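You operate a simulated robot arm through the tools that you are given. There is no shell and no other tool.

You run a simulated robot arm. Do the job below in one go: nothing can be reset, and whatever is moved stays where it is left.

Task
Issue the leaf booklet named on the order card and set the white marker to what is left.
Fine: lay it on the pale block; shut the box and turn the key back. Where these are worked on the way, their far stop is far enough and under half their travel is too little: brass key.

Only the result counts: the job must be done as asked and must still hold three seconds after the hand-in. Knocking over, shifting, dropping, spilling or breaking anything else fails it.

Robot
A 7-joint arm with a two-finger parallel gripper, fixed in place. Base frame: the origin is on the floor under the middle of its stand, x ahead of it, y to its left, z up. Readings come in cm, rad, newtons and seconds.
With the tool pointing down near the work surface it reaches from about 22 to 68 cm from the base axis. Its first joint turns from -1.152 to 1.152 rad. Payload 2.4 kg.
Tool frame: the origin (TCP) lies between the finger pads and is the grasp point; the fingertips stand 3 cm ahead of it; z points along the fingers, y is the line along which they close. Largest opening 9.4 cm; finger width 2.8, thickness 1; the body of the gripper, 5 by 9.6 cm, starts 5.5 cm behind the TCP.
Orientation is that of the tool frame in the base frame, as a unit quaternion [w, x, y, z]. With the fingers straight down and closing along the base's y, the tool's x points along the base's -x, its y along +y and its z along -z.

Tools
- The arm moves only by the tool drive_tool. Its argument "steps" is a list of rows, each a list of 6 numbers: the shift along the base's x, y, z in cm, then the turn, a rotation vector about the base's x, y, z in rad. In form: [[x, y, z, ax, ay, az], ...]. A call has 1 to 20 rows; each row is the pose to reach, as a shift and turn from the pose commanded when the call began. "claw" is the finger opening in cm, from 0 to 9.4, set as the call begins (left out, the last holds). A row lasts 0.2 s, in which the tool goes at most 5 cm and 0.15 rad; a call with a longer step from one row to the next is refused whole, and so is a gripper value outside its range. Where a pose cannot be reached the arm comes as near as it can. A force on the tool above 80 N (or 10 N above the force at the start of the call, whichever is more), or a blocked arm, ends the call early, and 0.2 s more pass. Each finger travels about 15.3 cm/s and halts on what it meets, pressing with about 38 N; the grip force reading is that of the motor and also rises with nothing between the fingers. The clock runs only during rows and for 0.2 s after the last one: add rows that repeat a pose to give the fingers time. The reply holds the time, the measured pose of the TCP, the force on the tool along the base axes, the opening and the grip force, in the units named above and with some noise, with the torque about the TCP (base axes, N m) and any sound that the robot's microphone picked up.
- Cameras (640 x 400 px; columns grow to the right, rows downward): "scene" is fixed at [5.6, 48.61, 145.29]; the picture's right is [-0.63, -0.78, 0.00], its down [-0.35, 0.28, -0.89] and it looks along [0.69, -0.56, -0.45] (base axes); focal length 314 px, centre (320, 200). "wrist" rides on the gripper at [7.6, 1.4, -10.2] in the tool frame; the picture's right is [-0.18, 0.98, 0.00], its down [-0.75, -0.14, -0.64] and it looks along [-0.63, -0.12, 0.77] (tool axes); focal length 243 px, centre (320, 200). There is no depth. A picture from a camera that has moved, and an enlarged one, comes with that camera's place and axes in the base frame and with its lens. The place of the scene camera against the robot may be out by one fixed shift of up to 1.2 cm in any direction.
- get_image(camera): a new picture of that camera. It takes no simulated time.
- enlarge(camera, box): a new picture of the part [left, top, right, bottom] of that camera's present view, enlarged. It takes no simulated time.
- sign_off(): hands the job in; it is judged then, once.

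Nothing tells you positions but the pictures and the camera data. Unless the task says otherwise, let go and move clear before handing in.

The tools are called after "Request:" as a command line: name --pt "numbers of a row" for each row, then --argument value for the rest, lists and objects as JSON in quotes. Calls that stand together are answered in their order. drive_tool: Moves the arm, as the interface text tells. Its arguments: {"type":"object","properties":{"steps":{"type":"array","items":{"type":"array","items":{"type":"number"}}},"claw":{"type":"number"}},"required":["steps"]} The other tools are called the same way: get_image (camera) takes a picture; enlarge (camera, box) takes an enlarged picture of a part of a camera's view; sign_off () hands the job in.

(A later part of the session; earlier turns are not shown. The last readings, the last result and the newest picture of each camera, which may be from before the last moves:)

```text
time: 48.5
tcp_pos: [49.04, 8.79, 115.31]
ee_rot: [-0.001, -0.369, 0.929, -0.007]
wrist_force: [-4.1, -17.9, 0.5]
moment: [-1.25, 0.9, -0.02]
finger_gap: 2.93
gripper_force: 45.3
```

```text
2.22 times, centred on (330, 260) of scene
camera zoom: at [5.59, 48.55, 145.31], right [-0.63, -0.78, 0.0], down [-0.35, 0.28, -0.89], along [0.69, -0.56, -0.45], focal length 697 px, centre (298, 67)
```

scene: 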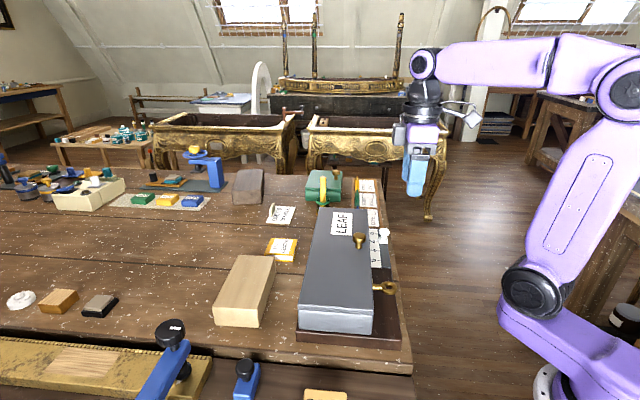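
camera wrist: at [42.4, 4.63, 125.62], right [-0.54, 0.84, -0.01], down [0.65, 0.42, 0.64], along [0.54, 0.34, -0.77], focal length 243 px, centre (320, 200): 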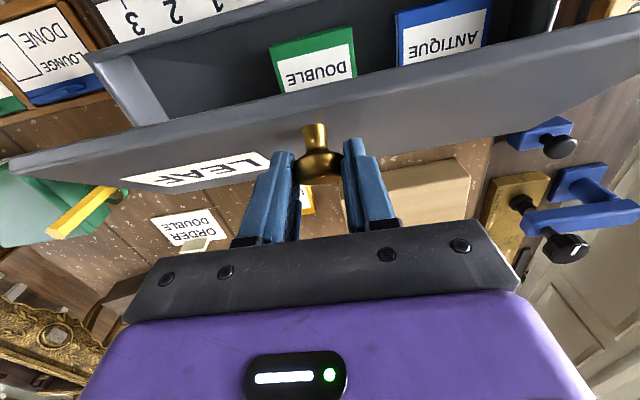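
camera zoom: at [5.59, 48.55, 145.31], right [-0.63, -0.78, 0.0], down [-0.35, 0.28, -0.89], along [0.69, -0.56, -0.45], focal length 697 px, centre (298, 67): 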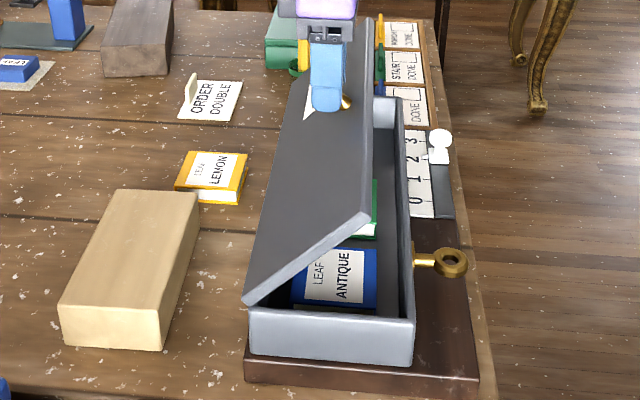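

The hand is vertical with the knob still held, and I can see DOUBLE (green) and ANTIQUE (blue) inside. I'll continue the opening arc with the hand kept vertical.

Request:
drive_tool --pt "0.39 0.37 0.26 0 0 0" --pt "0.78 0.75 0.5 0 0 0" --pt "1.18 1.15 0.7 0 0 0" --pt "1.58 1.55 0.88 0 0 0" --pt "2.0 1.96 1.03 0 0 0" --pt "2.42 2.38 1.15 0 0 0" --pt "2.84 2.8 1.24 0 0 0" --pt "3.26 3.22 1.3 0 0 0" --pt "3.26 3.22 1.3 0 0 0"

Request:
get_image --camera "wrist"

Request:
enlarge --camera "scene" --box '[240, 170, 420, 350]'

```text
time: 50.5
tcp_pos: [52.31, 11.9, 116.61]
ee_rot: [-0.001, -0.367, 0.93, -0.006]
wrist_force: [-0.9, -15.5, 8.3]
moment: [-1.16, 0.89, -0.02]
finger_gap: 2.92
gripper_force: 45.0
```

```text
taken
camera wrist: at [45.68, 7.91, 126.9], right [-0.54, 0.84, -0.01], down [0.64, 0.42, 0.64], along [0.54, 0.34, -0.77], focal length 243 px, centre (320, 200)
```

wrist: 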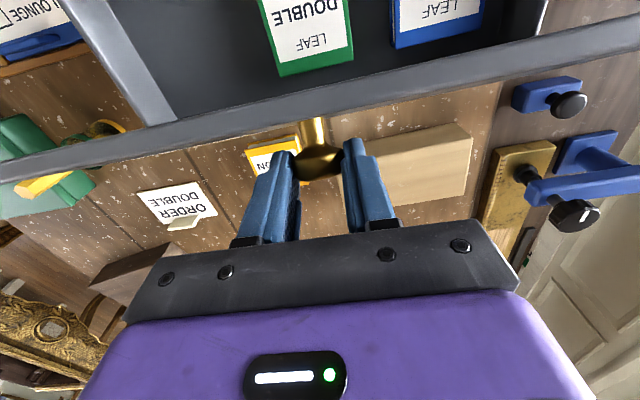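

```text
2.22 times, centred on (330, 260) of scene
camera zoom: at [5.59, 48.55, 145.31], right [-0.63, -0.78, 0.0], down [-0.35, 0.28, -0.89], along [0.69, -0.56, -0.45], focal length 697 px, centre (298, 67)
```

zoom: 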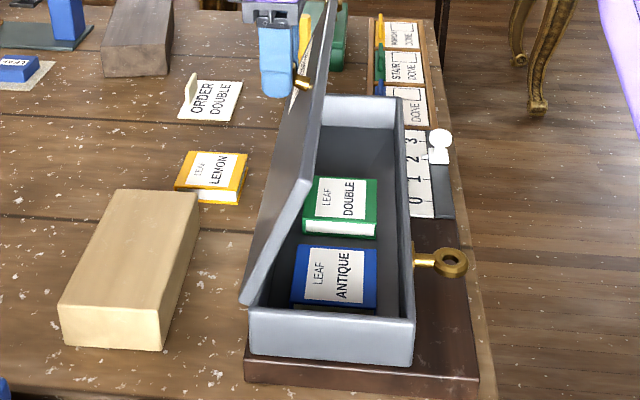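

The lid is near 75°, and the box clearly holds LEAF DOUBLE and LEAF ANTIQUE. I'll continue past upright until it meets its stop.

Request:
drive_tool --pt "0.45 0.4 0.08 0 0 0" --pt "0.88 0.82 0.12 0 0 0" --pt "1.3 1.24 0.12 0 0 0" --pt "1.72 1.66 0.06 0 0 0" --pt "1.72 1.66 0.06 0 0 0"

Request:
enlarge --camera "scene" --box '[240, 170, 420, 350]'

```text
time: 51.7
tcp_pos: [53.97, 13.68, 116.63]
ee_rot: [-0.003, -0.367, 0.93, -0.005]
wrist_force: [-2.6, -14.5, -3.7]
moment: [-1.15, 0.92, 0.04]
finger_gap: 2.92
gripper_force: 45.5
```

```text
2.22 times, centred on (330, 260) of scene
camera zoom: at [5.6, 48.56, 145.3], right [-0.63, -0.78, 0.0], down [-0.35, 0.28, -0.89], along [0.69, -0.56, -0.45], focal length 697 px, centre (298, 67)
```

zoom: 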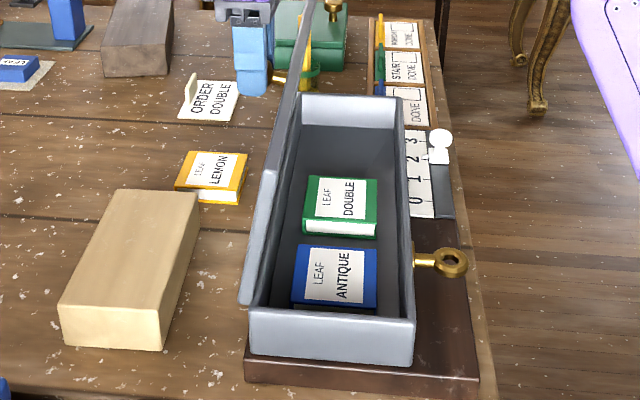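

It's about upright now. I'll go a bit further to get past the balance point or reach the stop.

Request:
drive_tool --pt "0.43 0.41 -0.06 0 0 0" --pt "0.85 0.82 -0.16 0 0 0" --pt "1.26 1.22 -0.3 0 0 0" --pt "1.66 1.63 -0.47 0 0 0" --pt "1.66 1.63 -0.47 0 0 0"

Request:
enlarge --camera "scene" --box '[240, 170, 420, 350]'

Request:
get_image --camera "wrist"

```text
time: 52.9
tcp_pos: [55.71, 15.37, 116.32]
ee_rot: [0.0, -0.367, 0.93, -0.005]
wrist_force: [-2.5, -11.9, 4.0]
moment: [-1.13, 0.99, 0.01]
finger_gap: 2.92
gripper_force: 45.1
```

```text
2.22 times, centred on (330, 260) of scene
camera zoom: at [5.59, 48.57, 145.3], right [-0.63, -0.78, 0.0], down [-0.35, 0.28, -0.89], along [0.69, -0.56, -0.45], focal length 697 px, centre (298, 67)
```

zoom: 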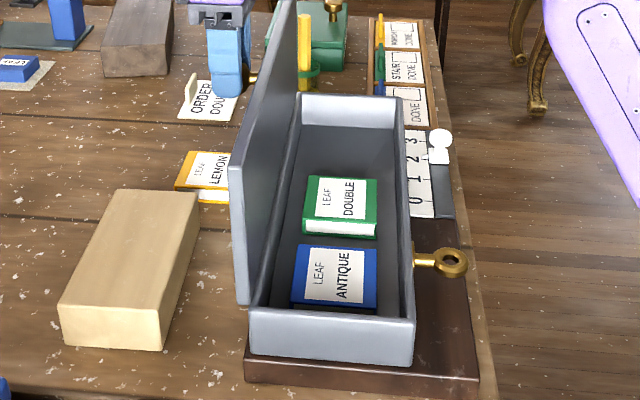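

```text
taken
camera wrist: at [49.07, 11.24, 126.52], right [-0.54, 0.84, -0.01], down [0.65, 0.42, 0.64], along [0.54, 0.34, -0.77], focal length 243 px, centre (320, 200)
```

wrist: 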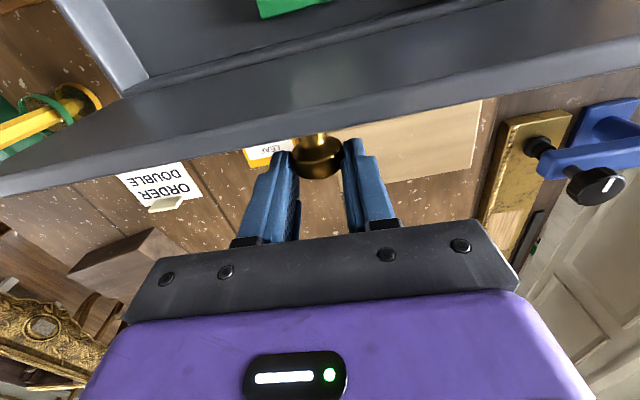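

It's a little past vertical. I'll push slightly further to find the stop.

Request:
drive_tool --pt "0.41 0.39 -0.2 0 0 0" --pt "0.8 0.78 -0.42 0 0 0" --pt "1.18 1.15 -0.67 0 0 0" --pt "1.18 1.15 -0.67 0 0 0"

Request:
enlarge --camera "scene" --box '[240, 170, 420, 350]'

```text
time: 53.9
tcp_pos: [56.87, 16.51, 115.56]
ee_rot: [0.0, -0.368, 0.93, -0.004]
wrist_force: [-1.7, -10.0, 8.9]
moment: [-1.11, 1.0, -0.04]
finger_gap: 2.93
gripper_force: 44.8
```

```text
2.22 times, centred on (330, 260) of scene
camera zoom: at [5.59, 48.57, 145.3], right [-0.63, -0.78, 0.0], down [-0.35, 0.28, -0.89], along [0.69, -0.56, -0.45], focal length 697 px, centre (298, 67)
```

zoom: 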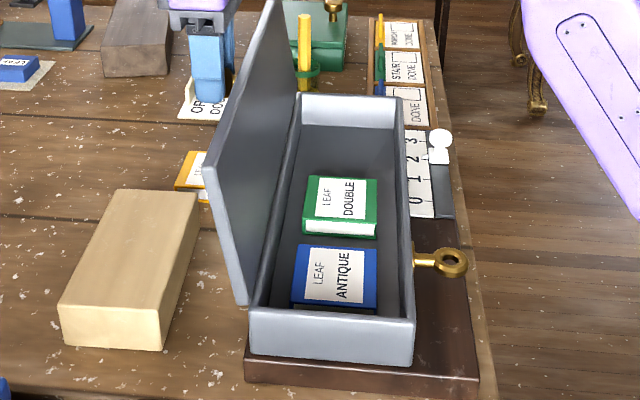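

It's about 100° open and I haven't felt a firm stop yet. I'll go a little more.

Request:
drive_tool --pt "0.37 0.35 -0.24 0 0 0" --pt "0.73 0.7 -0.5 0 0 0" --pt "1.08 1.05 -0.78 0 0 0" --pt "1.08 1.05 -0.78 0 0 0"

Request:
enlarge --camera "scene" --box '[240, 170, 420, 350]'

```text
time: 54.9
tcp_pos: [57.83, 17.6, 114.78]
ee_rot: [-0.001, -0.367, 0.93, -0.004]
wrist_force: [-4.7, -7.3, 4.3]
moment: [-0.96, 0.99, -0.06]
finger_gap: 2.92
gripper_force: 44.9
```

```text
2.22 times, centred on (330, 260) of scene
camera zoom: at [5.58, 48.58, 145.3], right [-0.63, -0.78, 0.0], down [-0.35, 0.28, -0.89], along [0.69, -0.56, -0.45], focal length 697 px, centre (298, 67)
```

zoom: 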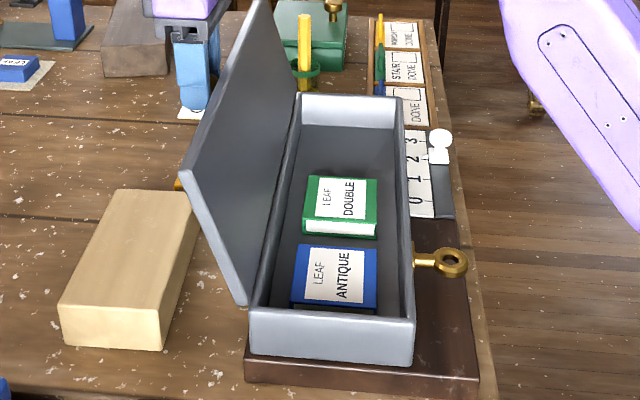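

No stop yet at about 109°. I'll take another small step and watch the force.

Request:
drive_tool --pt "0.18 0.17 -0.17 0 0 0" --pt "0.35 0.34 -0.35 0 0 0" --pt "0.52 0.51 -0.53 0 0 0" --pt "0.69 0.68 -0.72 0 0 0" --pt "0.69 0.68 -0.72 0 0 0"

Request:
enlarge --camera "scene" --box '[240, 170, 420, 350]'

Request:
get_image --camera "wrist"

```text
time: 56.1
tcp_pos: [58.63, 18.19, 114.28]
ee_rot: [0.0, -0.367, 0.93, -0.005]
wrist_force: [-8.3, -10.9, 29.9]
moment: [-0.61, 0.48, 0.08]
finger_gap: 2.73
gripper_force: 45.4
```

```text
2.22 times, centred on (330, 260) of scene
camera zoom: at [5.52, 48.55, 145.31], right [-0.63, -0.78, 0.0], down [-0.35, 0.28, -0.89], along [0.69, -0.56, -0.45], focal length 697 px, centre (298, 67)
```

zoom: 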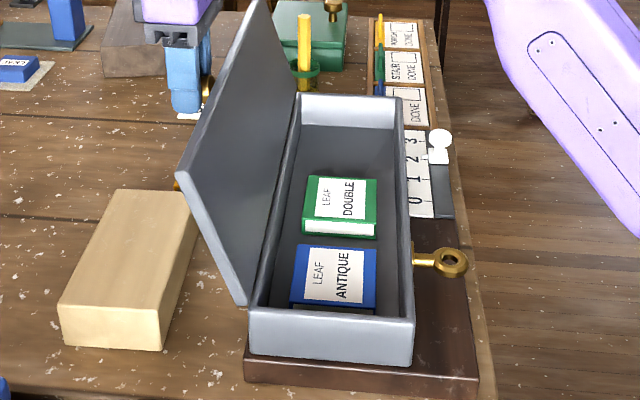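

```text
taken
camera wrist: at [51.92, 14.06, 124.48], right [-0.54, 0.84, -0.01], down [0.64, 0.42, 0.64], along [0.55, 0.34, -0.77], focal length 243 px, centre (320, 200)
```

wrist: 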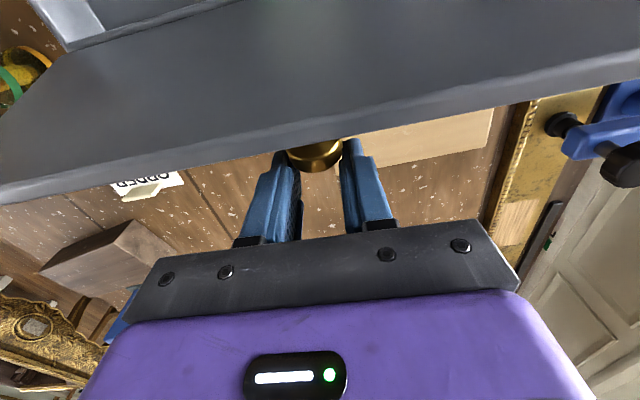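

The force jumped and the fingers slipped a little, so the lid is at its stop, about 110° open. I'll relax slightly, let go, and rise straight up.

Request:
drive_tool --pt "-0.1 -0.1 0.15 0 0 0" --pt "-0.1 -0.1 0.15 0 0 0"

Request:
drive_tool --pt "0 0 0 0 0 0" --pt "0 0 0 0 0 0" --pt "0 0 1.5 0 0 0" --pt "0 0 3.5 0 0 0" --pt "0 0 6 0 0 0" --pt "0 0 9 0 0 0" --pt "0 0 9 0 0 0" --claw 5

Request:
get_image --camera "scene"

Request:
get_image --camera "wrist"

```text
time: 56.7
tcp_pos: [58.58, 18.27, 114.21]
ee_rot: [0.002, -0.368, 0.93, -0.004]
wrist_force: [4.6, -5.5, 21.4]
moment: [-0.15, -0.29, 0.0]
finger_gap: 2.69
gripper_force: 44.7
```

```text
time: 58.3
tcp_pos: [58.01, 18.0, 122.5]
ee_rot: [0.0, -0.367, 0.93, -0.004]
wrist_force: [0.1, 0.0, 0.6]
moment: [-0.03, 0.0, 0.02]
finger_gap: 5.0
gripper_force: 0.1
out of reach, approached as far as the arm can: row 6, 7
```

```text
taken
```

scene: 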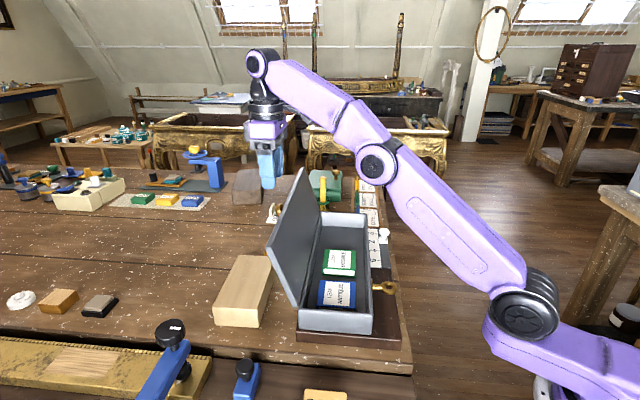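

```text
taken
camera wrist: at [51.38, 13.79, 132.72], right [-0.54, 0.84, -0.01], down [0.65, 0.42, 0.64], along [0.54, 0.34, -0.77], focal length 243 px, centre (320, 200)
```

wrist: 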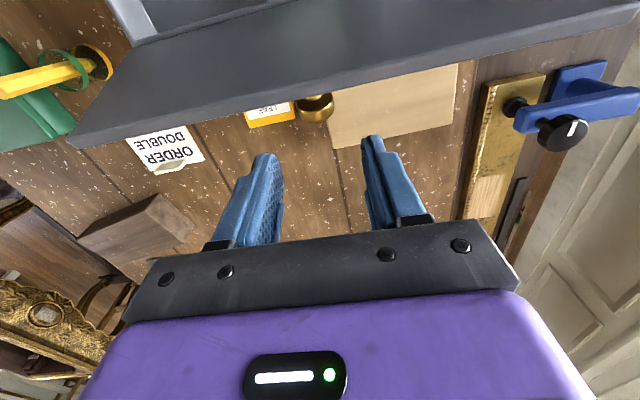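

The lid stays open by itself. I'll move back over the box at height and look inside to count the booklets.

Request:
drive_tool --pt "-2.6 -3 0 0 0 0" --pt "-5.2 -6 0.5 0 0 0" --pt "-7.8 -9 1 0 0 0" --pt "-10.4 -12 1.5 0 0 0" --pt "-13 -15 2 0 0 0" --pt "-15 -17 2.5 0 0 0" --pt "-15 -17 2.5 0 0 0"

Request:
get_image --camera "wrist"

Request:
enlarge --camera "scene" --box '[260, 170, 400, 350]'

Request:
enlarge --camera "scene" --box '[305, 240, 375, 320]'

```text
time: 59.9
tcp_pos: [43.01, 0.98, 125.0]
ee_rot: [-0.002, -0.368, 0.93, -0.005]
wrist_force: [-0.3, -0.2, 0.5]
moment: [-0.01, 0.03, 0.0]
finger_gap: 5.03
gripper_force: 0.1
```

```text
taken
camera wrist: at [36.41, -3.2, 135.16], right [-0.54, 0.84, -0.01], down [0.65, 0.42, 0.64], along [0.54, 0.34, -0.77], focal length 243 px, centre (320, 200)
```

wrist: 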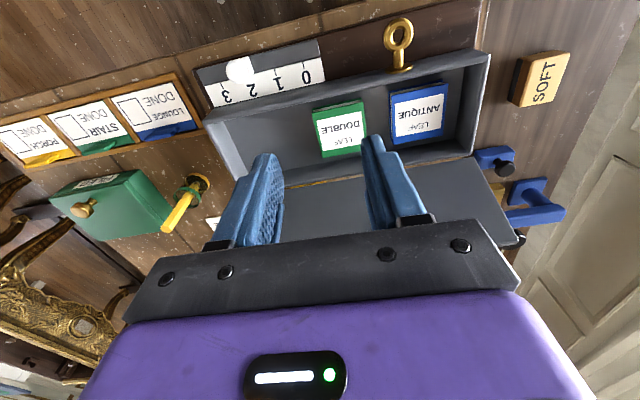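

```text
2.22 times, centred on (330, 260) of scene
camera zoom: at [5.6, 48.61, 145.29], right [-0.63, -0.78, 0.0], down [-0.35, 0.28, -0.89], along [0.69, -0.56, -0.45], focal length 697 px, centre (298, 67)
```

zoom: 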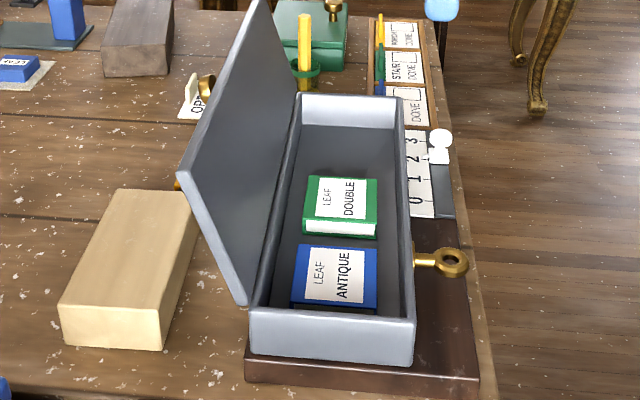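

```text
5.00 times, centred on (340, 280) of scene
camera zoom: at [5.6, 48.61, 145.29], right [-0.63, -0.78, 0.0], down [-0.35, 0.28, -0.89], along [0.69, -0.56, -0.45], focal length 1568 px, centre (220, -200)
```

zoom: 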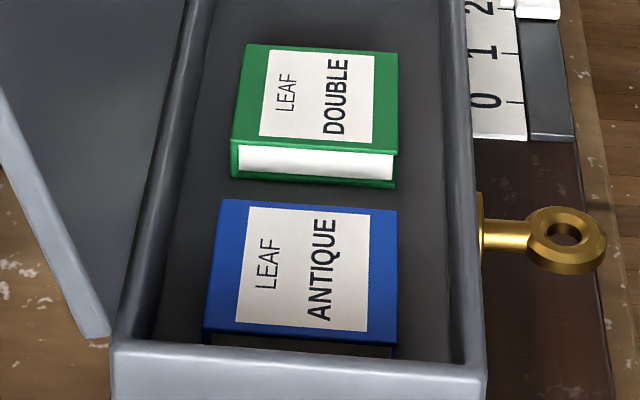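

The box holds two booklets, LEAF DOUBLE and LEAF ANTIQUE, and the marker reads 2. Once DOUBLE is issued one should be left, so I'll check close up that nothing is stacked underneath and locate DOUBLE.

Request:
enlarge --camera "wrist" --box '[300, 70, 480, 180]'

Request:
enlarge --camera "wrist" --box '[200, 40, 340, 190]'

```text
3.56 times, centred on (390, 125) of wrist
camera zoom: at [36.41, -3.2, 135.16], right [-0.54, 0.84, -0.01], down [0.65, 0.42, 0.64], along [0.54, 0.34, -0.77], focal length 863 px, centre (71, 467)
```

zoom: 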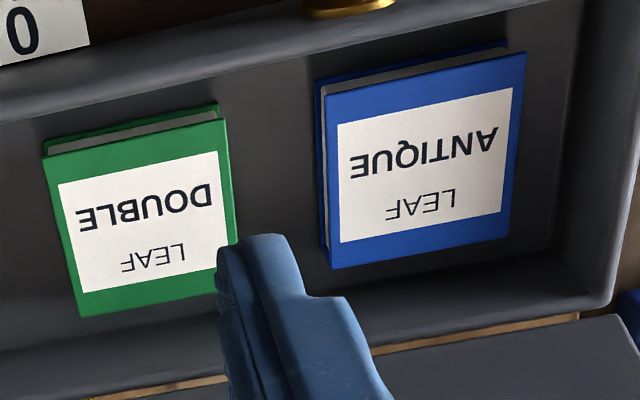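

```text
2.67 times, centred on (270, 115) of wrist
camera zoom: at [36.41, -3.2, 135.16], right [-0.54, 0.84, -0.01], down [0.65, 0.42, 0.64], along [0.54, 0.34, -0.77], focal length 647 px, centre (453, 427)
```

zoom: 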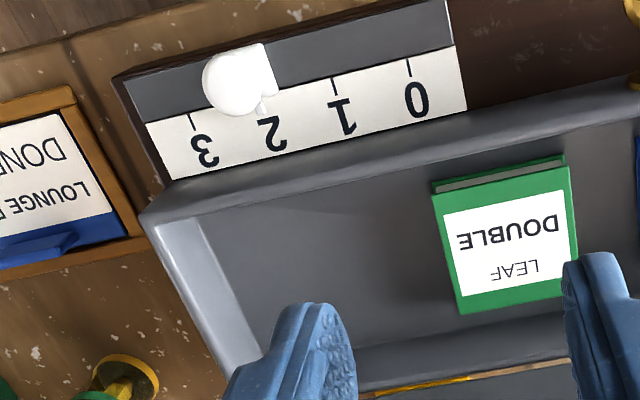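

Both are single booklets, so one will be left. DOUBLE is about 7 × 7.2 cm, centred near (47.6, 7.6) with its top at about z 101.2. I'll move above it with the fingers wide open.

Request:
drive_tool --pt "1.2 1.7 -3 0 0 0.01" --pt "2.4 3.4 -6 0 0 0.02" --pt "3.5 5.1 -9 0 0 0.03" --pt "4.64 6.66 -12 0 0 0.03" --pt "4.64 6.66 -13 0 0 0.03" --pt "4.64 6.66 -13 0 0 0.03" --claw 9.2

Request:
get_image --camera "wrist"

Request:
enlarge --camera "wrist" --box '[220, 60, 440, 230]'

Request:
enlarge --camera "scene" --box '[260, 180, 400, 340]'

```text
time: 61.3
tcp_pos: [47.79, 7.68, 112.03]
ee_rot: [-0.002, -0.381, 0.924, -0.004]
wrist_force: [-0.7, 0.3, 0.0]
moment: [0.04, -0.01, 0.01]
finger_gap: 9.21
gripper_force: 0.1
```

```text
taken
camera wrist: at [41.15, 3.31, 122.18], right [-0.56, 0.83, -0.01], down [0.63, 0.44, 0.64], along [0.53, 0.35, -0.77], focal length 243 px, centre (320, 200)
```

wrist: 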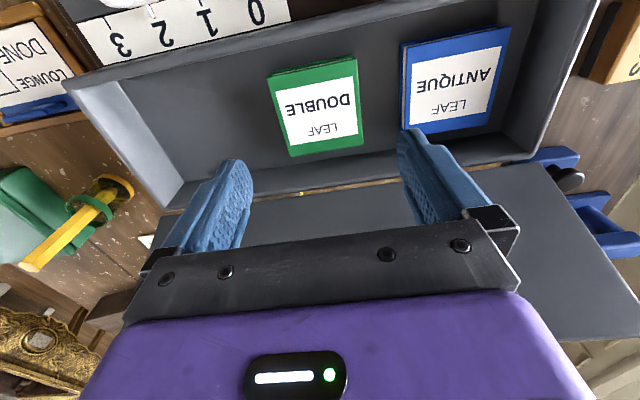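

```text
2.35 times, centred on (330, 145) of wrist
camera zoom: at [41.15, 3.31, 122.18], right [-0.56, 0.83, -0.01], down [0.63, 0.44, 0.64], along [0.53, 0.35, -0.77], focal length 571 px, centre (296, 329)
```

zoom: 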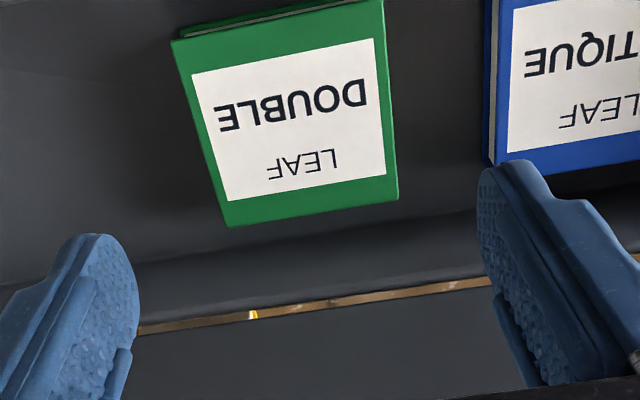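

```text
2.50 times, centred on (330, 260) of scene
camera zoom: at [5.6, 48.61, 145.29], right [-0.63, -0.78, 0.0], down [-0.35, 0.28, -0.89], along [0.69, -0.56, -0.45], focal length 784 px, centre (295, 50)
```

zoom: 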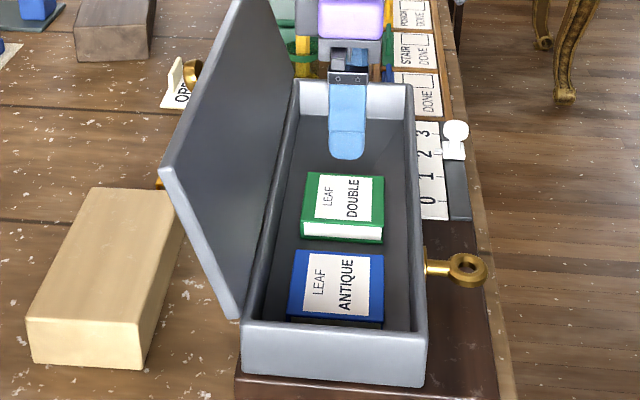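

My two views of the booklet's centre agree. I'll go straight down to straddle it, leaving a little clearance above the box floor.

Request:
drive_tool --pt "-0.29 0.08 -2.5 0 0 0" --pt "-0.29 0.08 -5 0 0 0" --pt "-0.29 0.08 -7 0 0 0" --pt "-0.29 0.08 -8.2 0 0 0" --pt "-0.29 0.08 -8.8 0 0 0" --pt "-0.29 0.08 -8.8 0 0 0" --claw 9.2

Request:
get_image --camera "wrist"

Request:
enlarge --camera "scene" --box '[300, 210, 380, 310]'

```text
time: 62.7
tcp_pos: [47.41, 7.63, 103.13]
ee_rot: [-0.001, -0.381, 0.925, -0.004]
wrist_force: [0.0, -0.8, 0.9]
moment: [0.0, 0.02, 0.04]
finger_gap: 9.22
gripper_force: 0.1
```

```text
taken
camera wrist: at [40.89, 3.34, 113.42], right [-0.56, 0.83, -0.01], down [0.63, 0.44, 0.64], along [0.53, 0.35, -0.77], focal length 243 px, centre (320, 200)
```

wrist: 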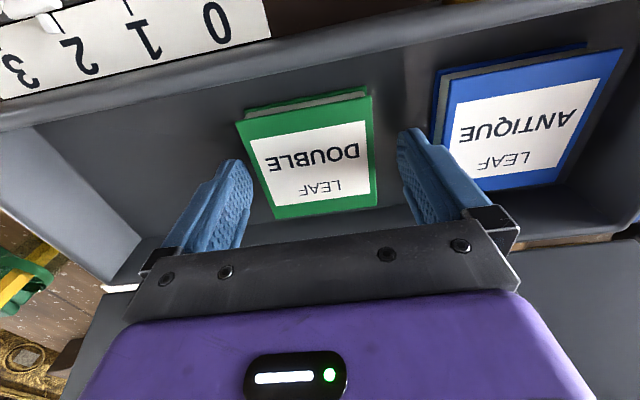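

```text
4.00 times, centred on (340, 260) of scene
camera zoom: at [5.6, 48.61, 145.29], right [-0.63, -0.78, 0.0], down [-0.35, 0.28, -0.89], along [0.69, -0.56, -0.45], focal length 1254 px, centre (240, -40)
```

zoom: 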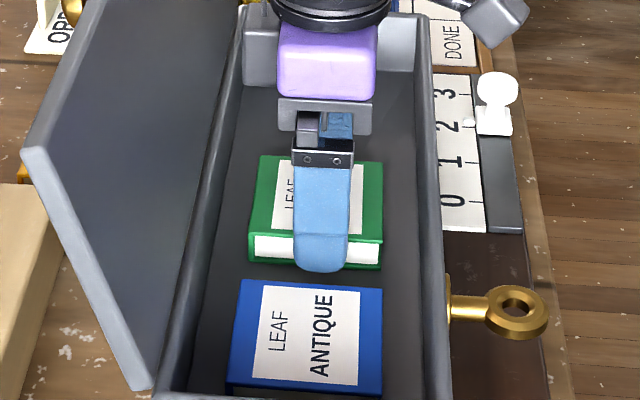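

The fingers straddle DOUBLE cleanly. Closing on it now.

Request:
drive_tool --pt "0 0 0 0 0 0" --pt "0 0 0 0 0 0" --pt "0 0 0 0 0 0" --claw 5.5

Request:
get_image --camera "wrist"

```text
time: 63.5
tcp_pos: [47.5, 7.66, 103.15]
ee_rot: [-0.002, -0.382, 0.924, -0.005]
wrist_force: [0.3, -1.5, 2.0]
moment: [0.03, -0.03, 0.0]
finger_gap: 7.27
gripper_force: 38.2
```

```text
taken
camera wrist: at [40.9, 3.34, 113.44], right [-0.56, 0.83, -0.01], down [0.63, 0.44, 0.64], along [0.53, 0.35, -0.77], focal length 243 px, centre (320, 200)
```

wrist: 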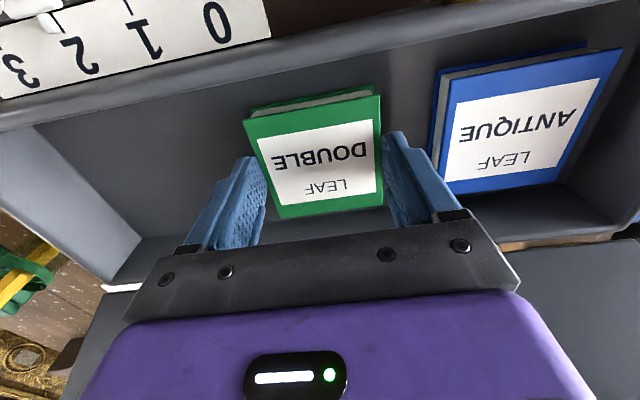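

DOUBLE is gripped (gap 7.27 cm). I'll lift it slightly and confirm the hold.

Request:
drive_tool --pt "0 0 1 0 0 0" --pt "0 0 2.5 0 0 0" --pt "0 0 4 0 0 0" --pt "0 0 4 0 0 0"

Request:
enlarge --camera "scene" --box '[280, 200, 380, 310]'

Request:
get_image --camera "wrist"

```text
time: 64.5
tcp_pos: [47.27, 7.67, 107.16]
ee_rot: [-0.001, -0.381, 0.924, -0.004]
wrist_force: [0.1, -0.3, -0.5]
moment: [0.0, 0.0, 0.01]
finger_gap: 7.3
gripper_force: 38.1
```

```text
3.64 times, centred on (330, 255) of scene
camera zoom: at [5.61, 48.61, 145.29], right [-0.63, -0.78, 0.0], down [-0.35, 0.28, -0.89], along [0.69, -0.56, -0.45], focal length 1140 px, centre (284, 0)
```

zoom: 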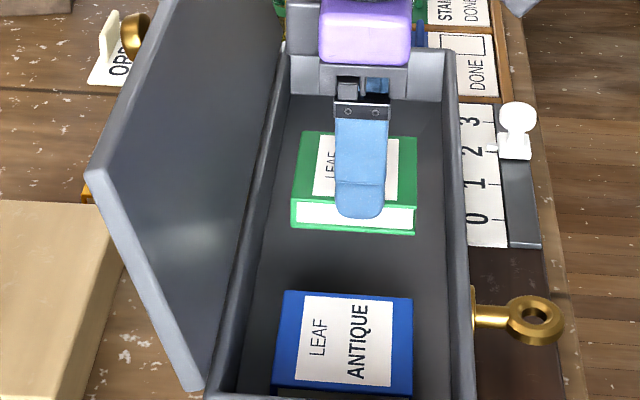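

```text
taken
camera wrist: at [40.86, 3.35, 117.43], right [-0.56, 0.83, -0.01], down [0.63, 0.44, 0.64], along [0.53, 0.35, -0.77], focal length 243 px, centre (320, 200)
```

wrist: 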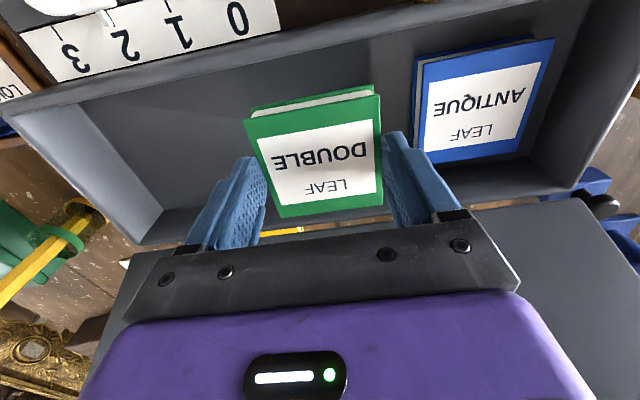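

The booklet is held level and nothing was beneath it. I'll lift it well above the open lid's edge.

Request:
drive_tool --pt "0 0 3 0 0 0" --pt "0 0 6 0 0 0" --pt "0 0 9 0 0 0" --pt "0 0 12 0 0 0" --pt "0 0 15 0 0 0" --pt "0 0 17 0 0 0" --pt "0 0 17 0 0 0"

Request:
get_image --camera "scene"

```text
time: 66.1
tcp_pos: [47.34, 7.6, 124.06]
ee_rot: [-0.001, -0.382, 0.924, -0.004]
wrist_force: [-0.1, -0.3, -0.8]
moment: [0.0, -0.04, 0.0]
finger_gap: 7.29
gripper_force: 38.2
```

```text
taken
```

scene: 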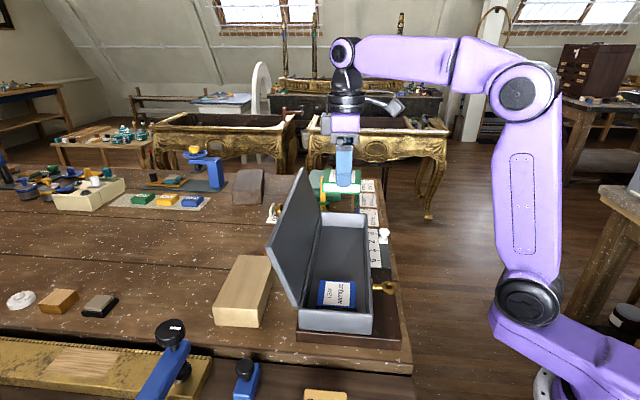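

Only ANTIQUE remains in the box. I'll carry DOUBLE across above the lid while turning the hand 90°, so its camera bracket stays clear of the lid when I lower it.

Request:
drive_tool --pt "0.2 1.4 0 0 0 -0.142" --pt "0.4 2.8 0 0 0 -0.285" --pt "0.6 4.1 0 0 0 -0.428" --pt "0.8 5.5 0 0 0 -0.571" --pt "1.0 6.8 0 0 0 -0.714" --pt "1.2 8.2 0 0 0 -0.857" --pt "1.4 9.5 0 0 0 -1.0" --pt "1.6 10.9 0 0 0 -1.142" --pt "1.8 12.3 0 0 0 -1.285" --pt "2.0 13.6 0 0 0 -1.428" --pt "2.2 15 0 0 0 -1.571" --pt "2.2 15 0 0 0 -1.571"

Request:
get_image --camera "wrist"

Request:
get_image --camera "scene"

```text
time: 68.7
tcp_pos: [49.47, 22.72, 124.2]
ee_rot: [-0.004, 0.385, 0.923, -0.003]
wrist_force: [0.0, -0.4, -1.0]
moment: [-0.02, -0.01, 0.01]
finger_gap: 7.28
gripper_force: 37.8
```

```text
taken
camera wrist: at [45.29, 29.09, 134.46], right [0.83, 0.56, -0.01], down [0.44, -0.63, 0.64], along [0.35, -0.53, -0.77], focal length 243 px, centre (320, 200)
```

wrist: 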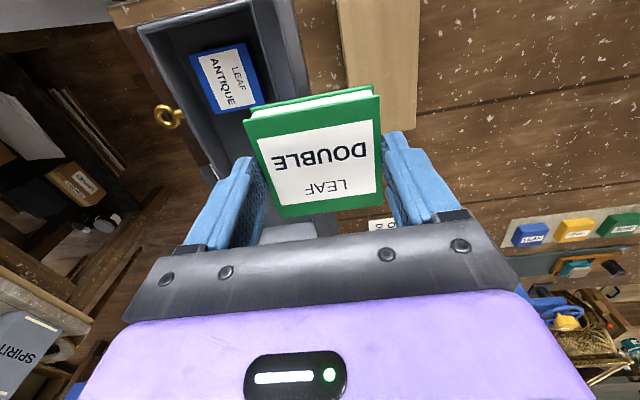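

```text
taken
```

scene: 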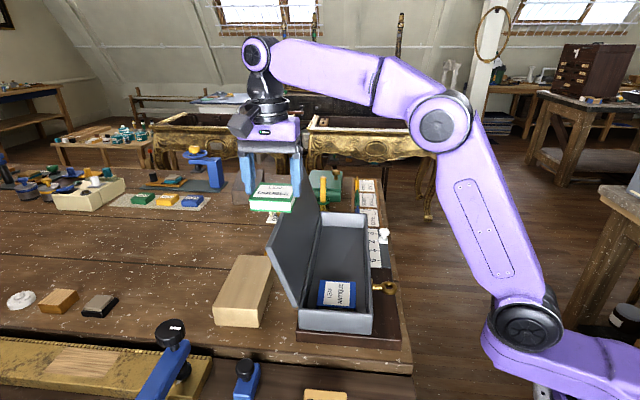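

The booklet is still held level. I'll zoom in on the pale block from here to fix its position and height.

Request:
enlarge --camera "wrist" --box '[300, 0, 460, 140]'

Request:
enlarge --camera "scene" --box '[200, 240, 290, 340]'

```text
2.86 times, centred on (380, 70) of wrist
camera zoom: at [45.29, 29.09, 134.46], right [0.83, 0.56, -0.01], down [0.44, -0.63, 0.64], along [0.35, -0.53, -0.77], focal length 693 px, centre (149, 571)
```

zoom: 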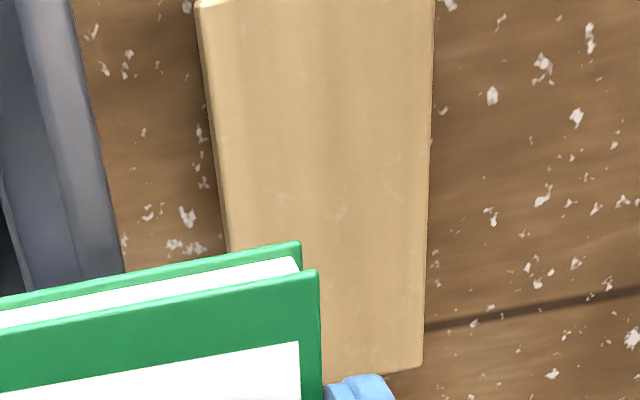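

```text
4.00 times, centred on (245, 290) of scene
camera zoom: at [5.6, 48.61, 145.29], right [-0.63, -0.78, 0.0], down [-0.35, 0.28, -0.89], along [0.69, -0.56, -0.45], focal length 1254 px, centre (620, -160)
```

zoom: 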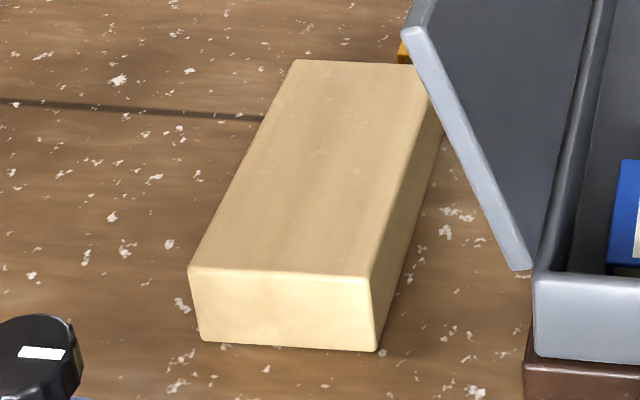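

From both views the block's top spans about 16 × 9 cm, centred near (56, 27.5), with its surface near z 100. I'll move out over it, keeping the booklet above the lid edge until it is past.

Request:
drive_tool --pt "0.7 1.0 -0.1 0 0 0" --pt "1.4 2.0 -0.2 0 0 0" --pt "2.1 3.1 -0.4 0 0 0" --pt "2.8 4.1 -0.7 0 0 0" --pt "3.5 4.9 -1.5 0 0 0" --pt "4.2 5.6 -2.8 0 0 0" --pt "4.93 6.28 -4.5 0 0 0" --pt "4.93 6.28 -4.5 0 0 0"

Request:
get_image --camera "scene"

Request:
get_image --camera "wrist"

```text
time: 70.5
tcp_pos: [54.55, 28.9, 119.57]
ee_rot: [-0.004, 0.383, 0.924, -0.001]
wrist_force: [-0.6, -0.2, -0.2]
moment: [0.0, 0.01, -0.02]
finger_gap: 7.29
gripper_force: 37.5
```

```text
taken
```

scene: 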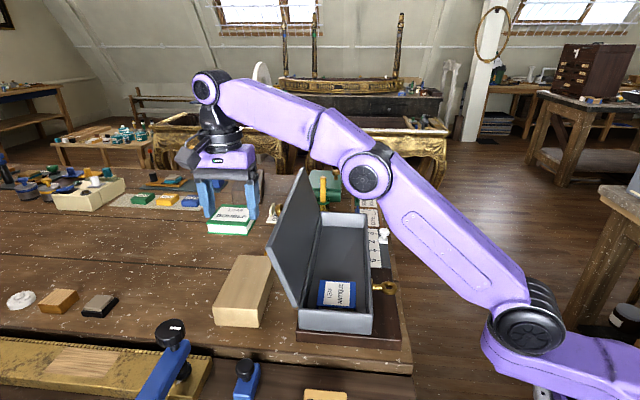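

```text
taken
camera wrist: at [50.18, 35.34, 129.86], right [0.83, 0.56, -0.01], down [0.44, -0.63, 0.64], along [0.36, -0.53, -0.77], focal length 243 px, centre (320, 200)
```

wrist: 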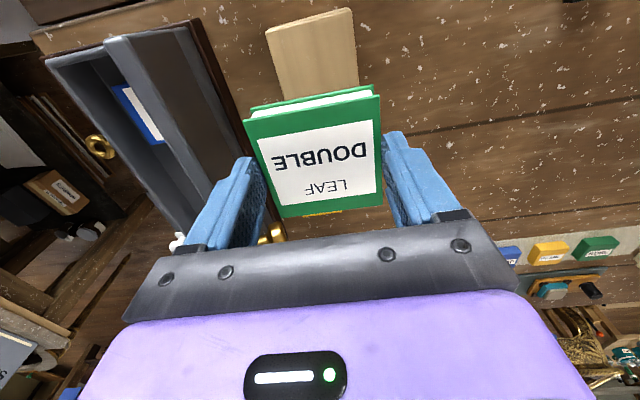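

I'm past the lid and over the block. I'll lower to a few cm above it.

Request:
drive_tool --pt "-0.05 -0.05 -2.5 0 0 0" --pt "-0.1 -0.1 -5 0 0 0" --pt "-0.1 -0.1 -7.5 0 0 0" --pt "-0.1 -0.1 -10 0 0 0" --pt "-0.1 -0.1 -12 0 0 0" --pt "-0.1 -0.1 -13 0 0 0" --pt "-0.1 -0.1 -13 0 0 0"

Request:
enlarge --camera "scene" --box '[190, 210, 330, 340]'

Request:
get_image --camera "wrist"

```text
time: 72.1
tcp_pos: [54.5, 28.72, 106.6]
ee_rot: [-0.004, 0.384, 0.923, -0.003]
wrist_force: [-0.1, 1.4, -1.0]
moment: [-0.02, -0.01, 0.02]
finger_gap: 7.32
gripper_force: 37.8
```

```text
3.08 times, centred on (260, 275) of scene
camera zoom: at [5.61, 48.61, 145.29], right [-0.63, -0.78, 0.0], down [-0.35, 0.28, -0.89], along [0.69, -0.56, -0.45], focal length 965 px, centre (505, -31)
```

zoom: 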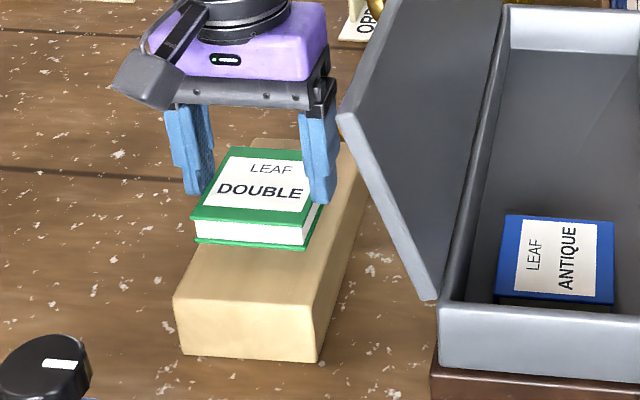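

```text
taken
camera wrist: at [50.1, 35.2, 116.82], right [0.83, 0.56, -0.01], down [0.44, -0.63, 0.64], along [0.35, -0.53, -0.77], focal length 243 px, centre (320, 200)
```

wrist: 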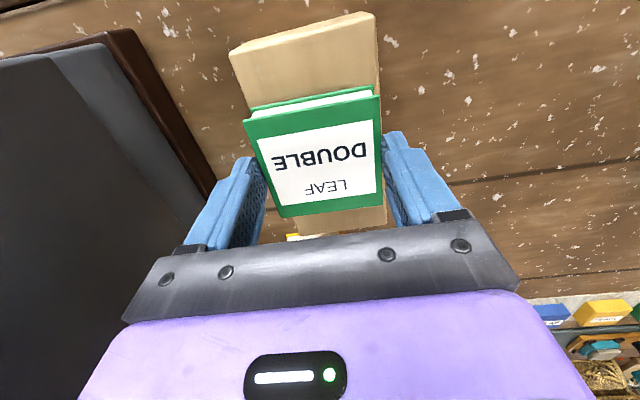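

Well aligned over the block. I'll go down slowly until I feel contact.

Request:
drive_tool --pt "0 0 -0.5 0 0 0" --pt "0 0 -1.0 0 0 0" --pt "0 0 -1.4 0 0 0" --pt "0 0 -1.4 0 0 0"

Request:
drive_tool --pt "0 0 -0.15 0 0 0" --pt "0 0 -0.3 0 0 0" --pt "0 0 -0.3 0 0 0"

Request:
enlarge --camera "scene" --box '[190, 210, 330, 340]'

```text
time: 73.1
tcp_pos: [54.41, 28.85, 105.3]
ee_rot: [-0.004, 0.384, 0.923, -0.002]
wrist_force: [-0.9, 0.0, -0.8]
moment: [0.05, -0.02, -0.01]
finger_gap: 7.32
gripper_force: 37.6
```

```text
time: 73.9
tcp_pos: [54.53, 28.93, 104.77]
ee_rot: [-0.003, 0.384, 0.923, -0.002]
wrist_force: [-0.1, 0.1, -1.1]
moment: [0.02, 0.03, 0.03]
finger_gap: 7.29
gripper_force: 37.8
```

```text
3.08 times, centred on (260, 275) of scene
camera zoom: at [5.61, 48.61, 145.29], right [-0.63, -0.78, 0.0], down [-0.35, 0.28, -0.89], along [0.69, -0.56, -0.45], focal length 965 px, centre (505, -31)
```

zoom: 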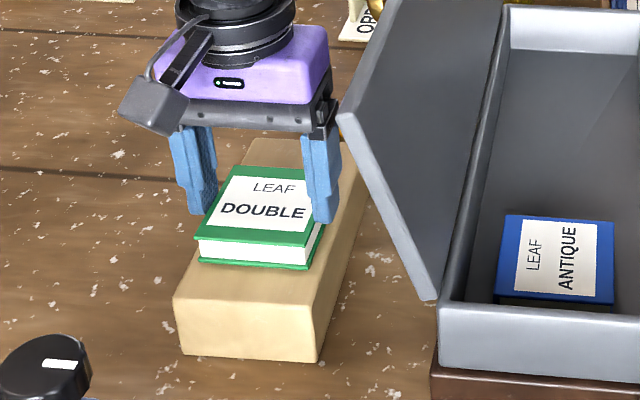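

No contact yet. Continuing down in small steps.

Request:
drive_tool --pt "0 0 -0.15 0 0 0" --pt "0 0 -0.3 0 0 0" --pt "0 0 -0.3 0 0 0"

Request:
drive_tool --pt "0 0 -0.1 0 0 0" --pt "0 0 -0.2 0 0 0" --pt "0 0 -0.2 0 0 0"

Request:
enlarge --camera "scene" --box '[220, 240, 290, 330]'

```text
time: 74.7
tcp_pos: [54.38, 28.83, 104.71]
ee_rot: [-0.004, 0.384, 0.923, -0.002]
wrist_force: [-1.0, 0.2, 2.7]
moment: [-0.05, -0.07, -0.06]
finger_gap: 7.3
gripper_force: 37.9
```

```text
time: 75.5
tcp_pos: [54.43, 28.81, 104.57]
ee_rot: [-0.002, 0.384, 0.923, 0.0]
wrist_force: [-6.0, -2.0, 28.1]
moment: [-0.38, 0.48, -0.02]
finger_gap: 7.3
gripper_force: 37.6
```

```text
4.44 times, centred on (255, 285) of scene
camera zoom: at [5.54, 48.57, 145.3], right [-0.63, -0.78, 0.0], down [-0.35, 0.28, -0.89], along [0.69, -0.56, -0.45], focal length 1394 px, centre (609, -178)
```

zoom: 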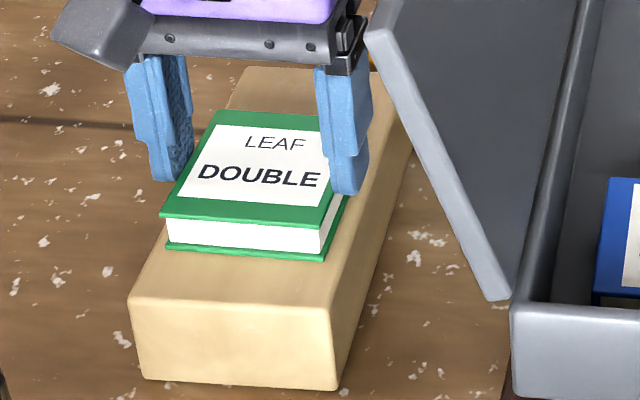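

The booklet is down on the block, with contact force felt and its edges inside the block's top. I'll ease the pressure and open the fingers.

Request:
drive_tool --pt "0 0 0.1 0 0 0" --pt "0 0 0.2 0 0 0" --pt "0 0 0.2 0 0 0"

Request:
drive_tool --pt "0 0 0 0 0 0" --pt "0 0 0 0 0 0" --pt "0 0 0 0 0 0" --claw 8.8

Request:
enlarge --camera "scene" --box '[220, 240, 290, 330]'

Request:
get_image --camera "wrist"

```text
time: 76.3
tcp_pos: [54.4, 28.82, 104.63]
ee_rot: [-0.003, 0.384, 0.923, -0.001]
wrist_force: [3.6, 1.8, 15.3]
moment: [0.15, -0.29, 0.01]
finger_gap: 7.32
gripper_force: 37.8
```

```text
time: 77.1
tcp_pos: [54.43, 28.8, 104.61]
ee_rot: [-0.003, 0.385, 0.923, -0.002]
wrist_force: [0.5, -0.9, 0.1]
moment: [-0.01, -0.01, 0.0]
finger_gap: 8.81
gripper_force: 0.0
```

```text
4.44 times, centred on (255, 285) of scene
camera zoom: at [5.6, 48.61, 145.29], right [-0.63, -0.78, 0.0], down [-0.35, 0.28, -0.89], along [0.69, -0.56, -0.45], focal length 1394 px, centre (609, -178)
```

zoom: 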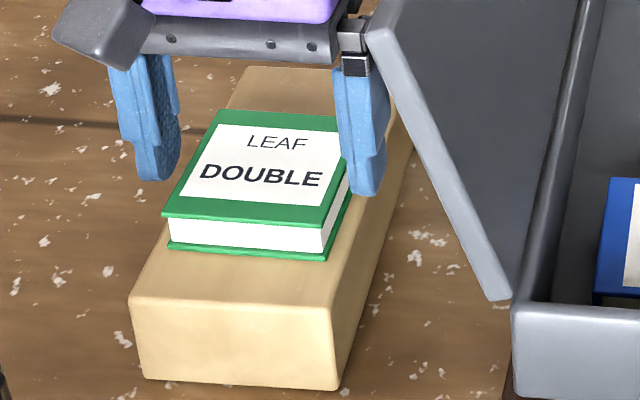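

```text
taken
camera wrist: at [50.08, 35.19, 114.87], right [0.83, 0.56, -0.01], down [0.44, -0.63, 0.64], along [0.35, -0.53, -0.77], focal length 243 px, centre (320, 200)
```

wrist: 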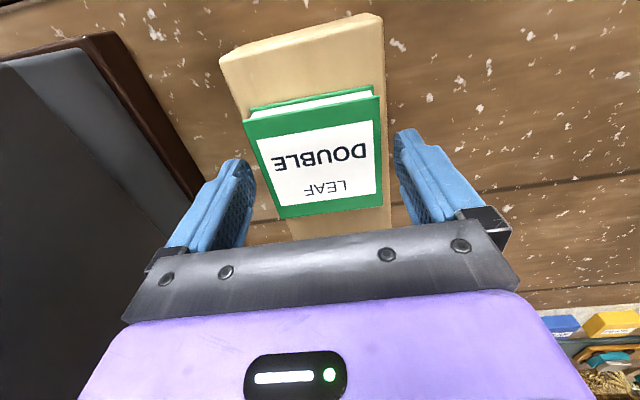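

DOUBLE lies squarely on the pale block. I'll rise clear and turn the hand back towards the lid knob to close the box.

Request:
drive_tool --pt "0 0 1.5 0 0 0" --pt "0 0 4 0 0 0" --pt "0 0 7 0 0 0" --pt "0 0 10 0 0 0" --pt "0 0 13 0 0 0" --pt "0 0 15.5 0 0 0" --pt "0 0 15.5 0 0 0"

Request:
get_image --camera "scene"

Request:
get_image --camera "wrist"

```text
time: 78.7
tcp_pos: [54.5, 29.0, 120.17]
ee_rot: [-0.004, 0.384, 0.923, -0.002]
wrist_force: [-0.4, 0.1, 0.5]
moment: [0.01, 0.01, -0.03]
finger_gap: 8.8
gripper_force: 0.1
```

```text
taken
```

scene: 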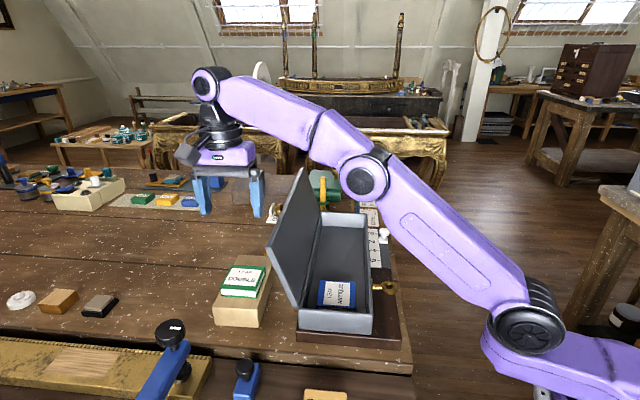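

```text
taken
camera wrist: at [50.12, 35.25, 130.39], right [0.83, 0.56, -0.01], down [0.44, -0.63, 0.64], along [0.35, -0.53, -0.77], focal length 243 px, centre (320, 200)
```

wrist: 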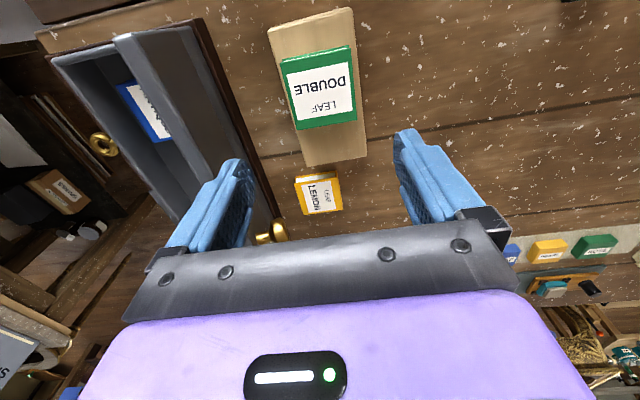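

DOUBLE is well placed. I'll zoom in on the knob from this side, since it also tells me the lid's angle.

Request:
enlarge --camera "wrist" --box '[230, 150, 350, 245]'

Request:
enlarge --camera "wrist" --box '[40, 10, 300, 240]'

Request:
enlarge --camera "scene" --box '[250, 160, 390, 340]'

```text
4.21 times, centred on (290, 198) of wrist
camera zoom: at [50.12, 35.25, 130.39], right [0.83, 0.56, -0.01], down [0.44, -0.63, 0.64], along [0.35, -0.53, -0.77], focal length 1022 px, centre (446, 210)
```

zoom: 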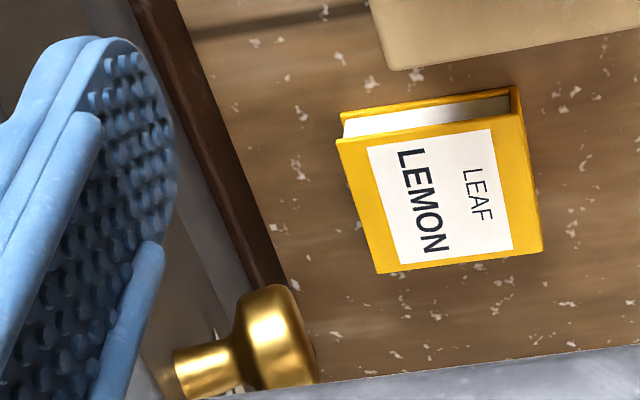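

```text
1.74 times, centred on (170, 125) of wrist
camera zoom: at [50.12, 35.25, 130.39], right [0.83, 0.56, -0.01], down [0.44, -0.63, 0.64], along [0.35, -0.53, -0.77], focal length 422 px, centre (581, 330)
```

zoom: 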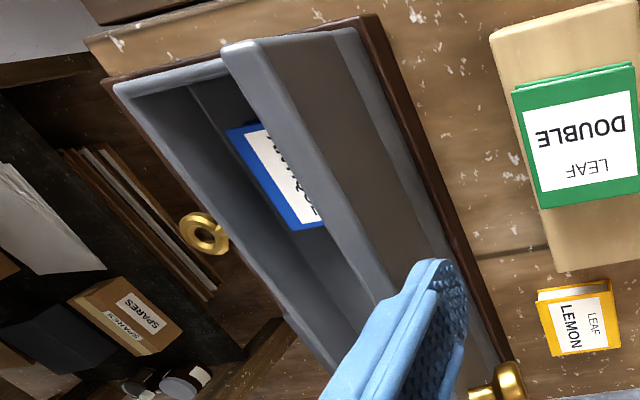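

```text
2.22 times, centred on (320, 250) of scene
camera zoom: at [5.6, 48.61, 145.29], right [-0.63, -0.78, 0.0], down [-0.35, 0.28, -0.89], along [0.69, -0.56, -0.45], focal length 697 px, centre (320, 89)
```

zoom: 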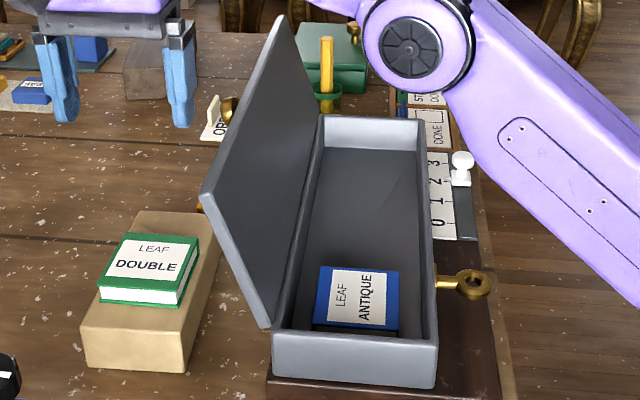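

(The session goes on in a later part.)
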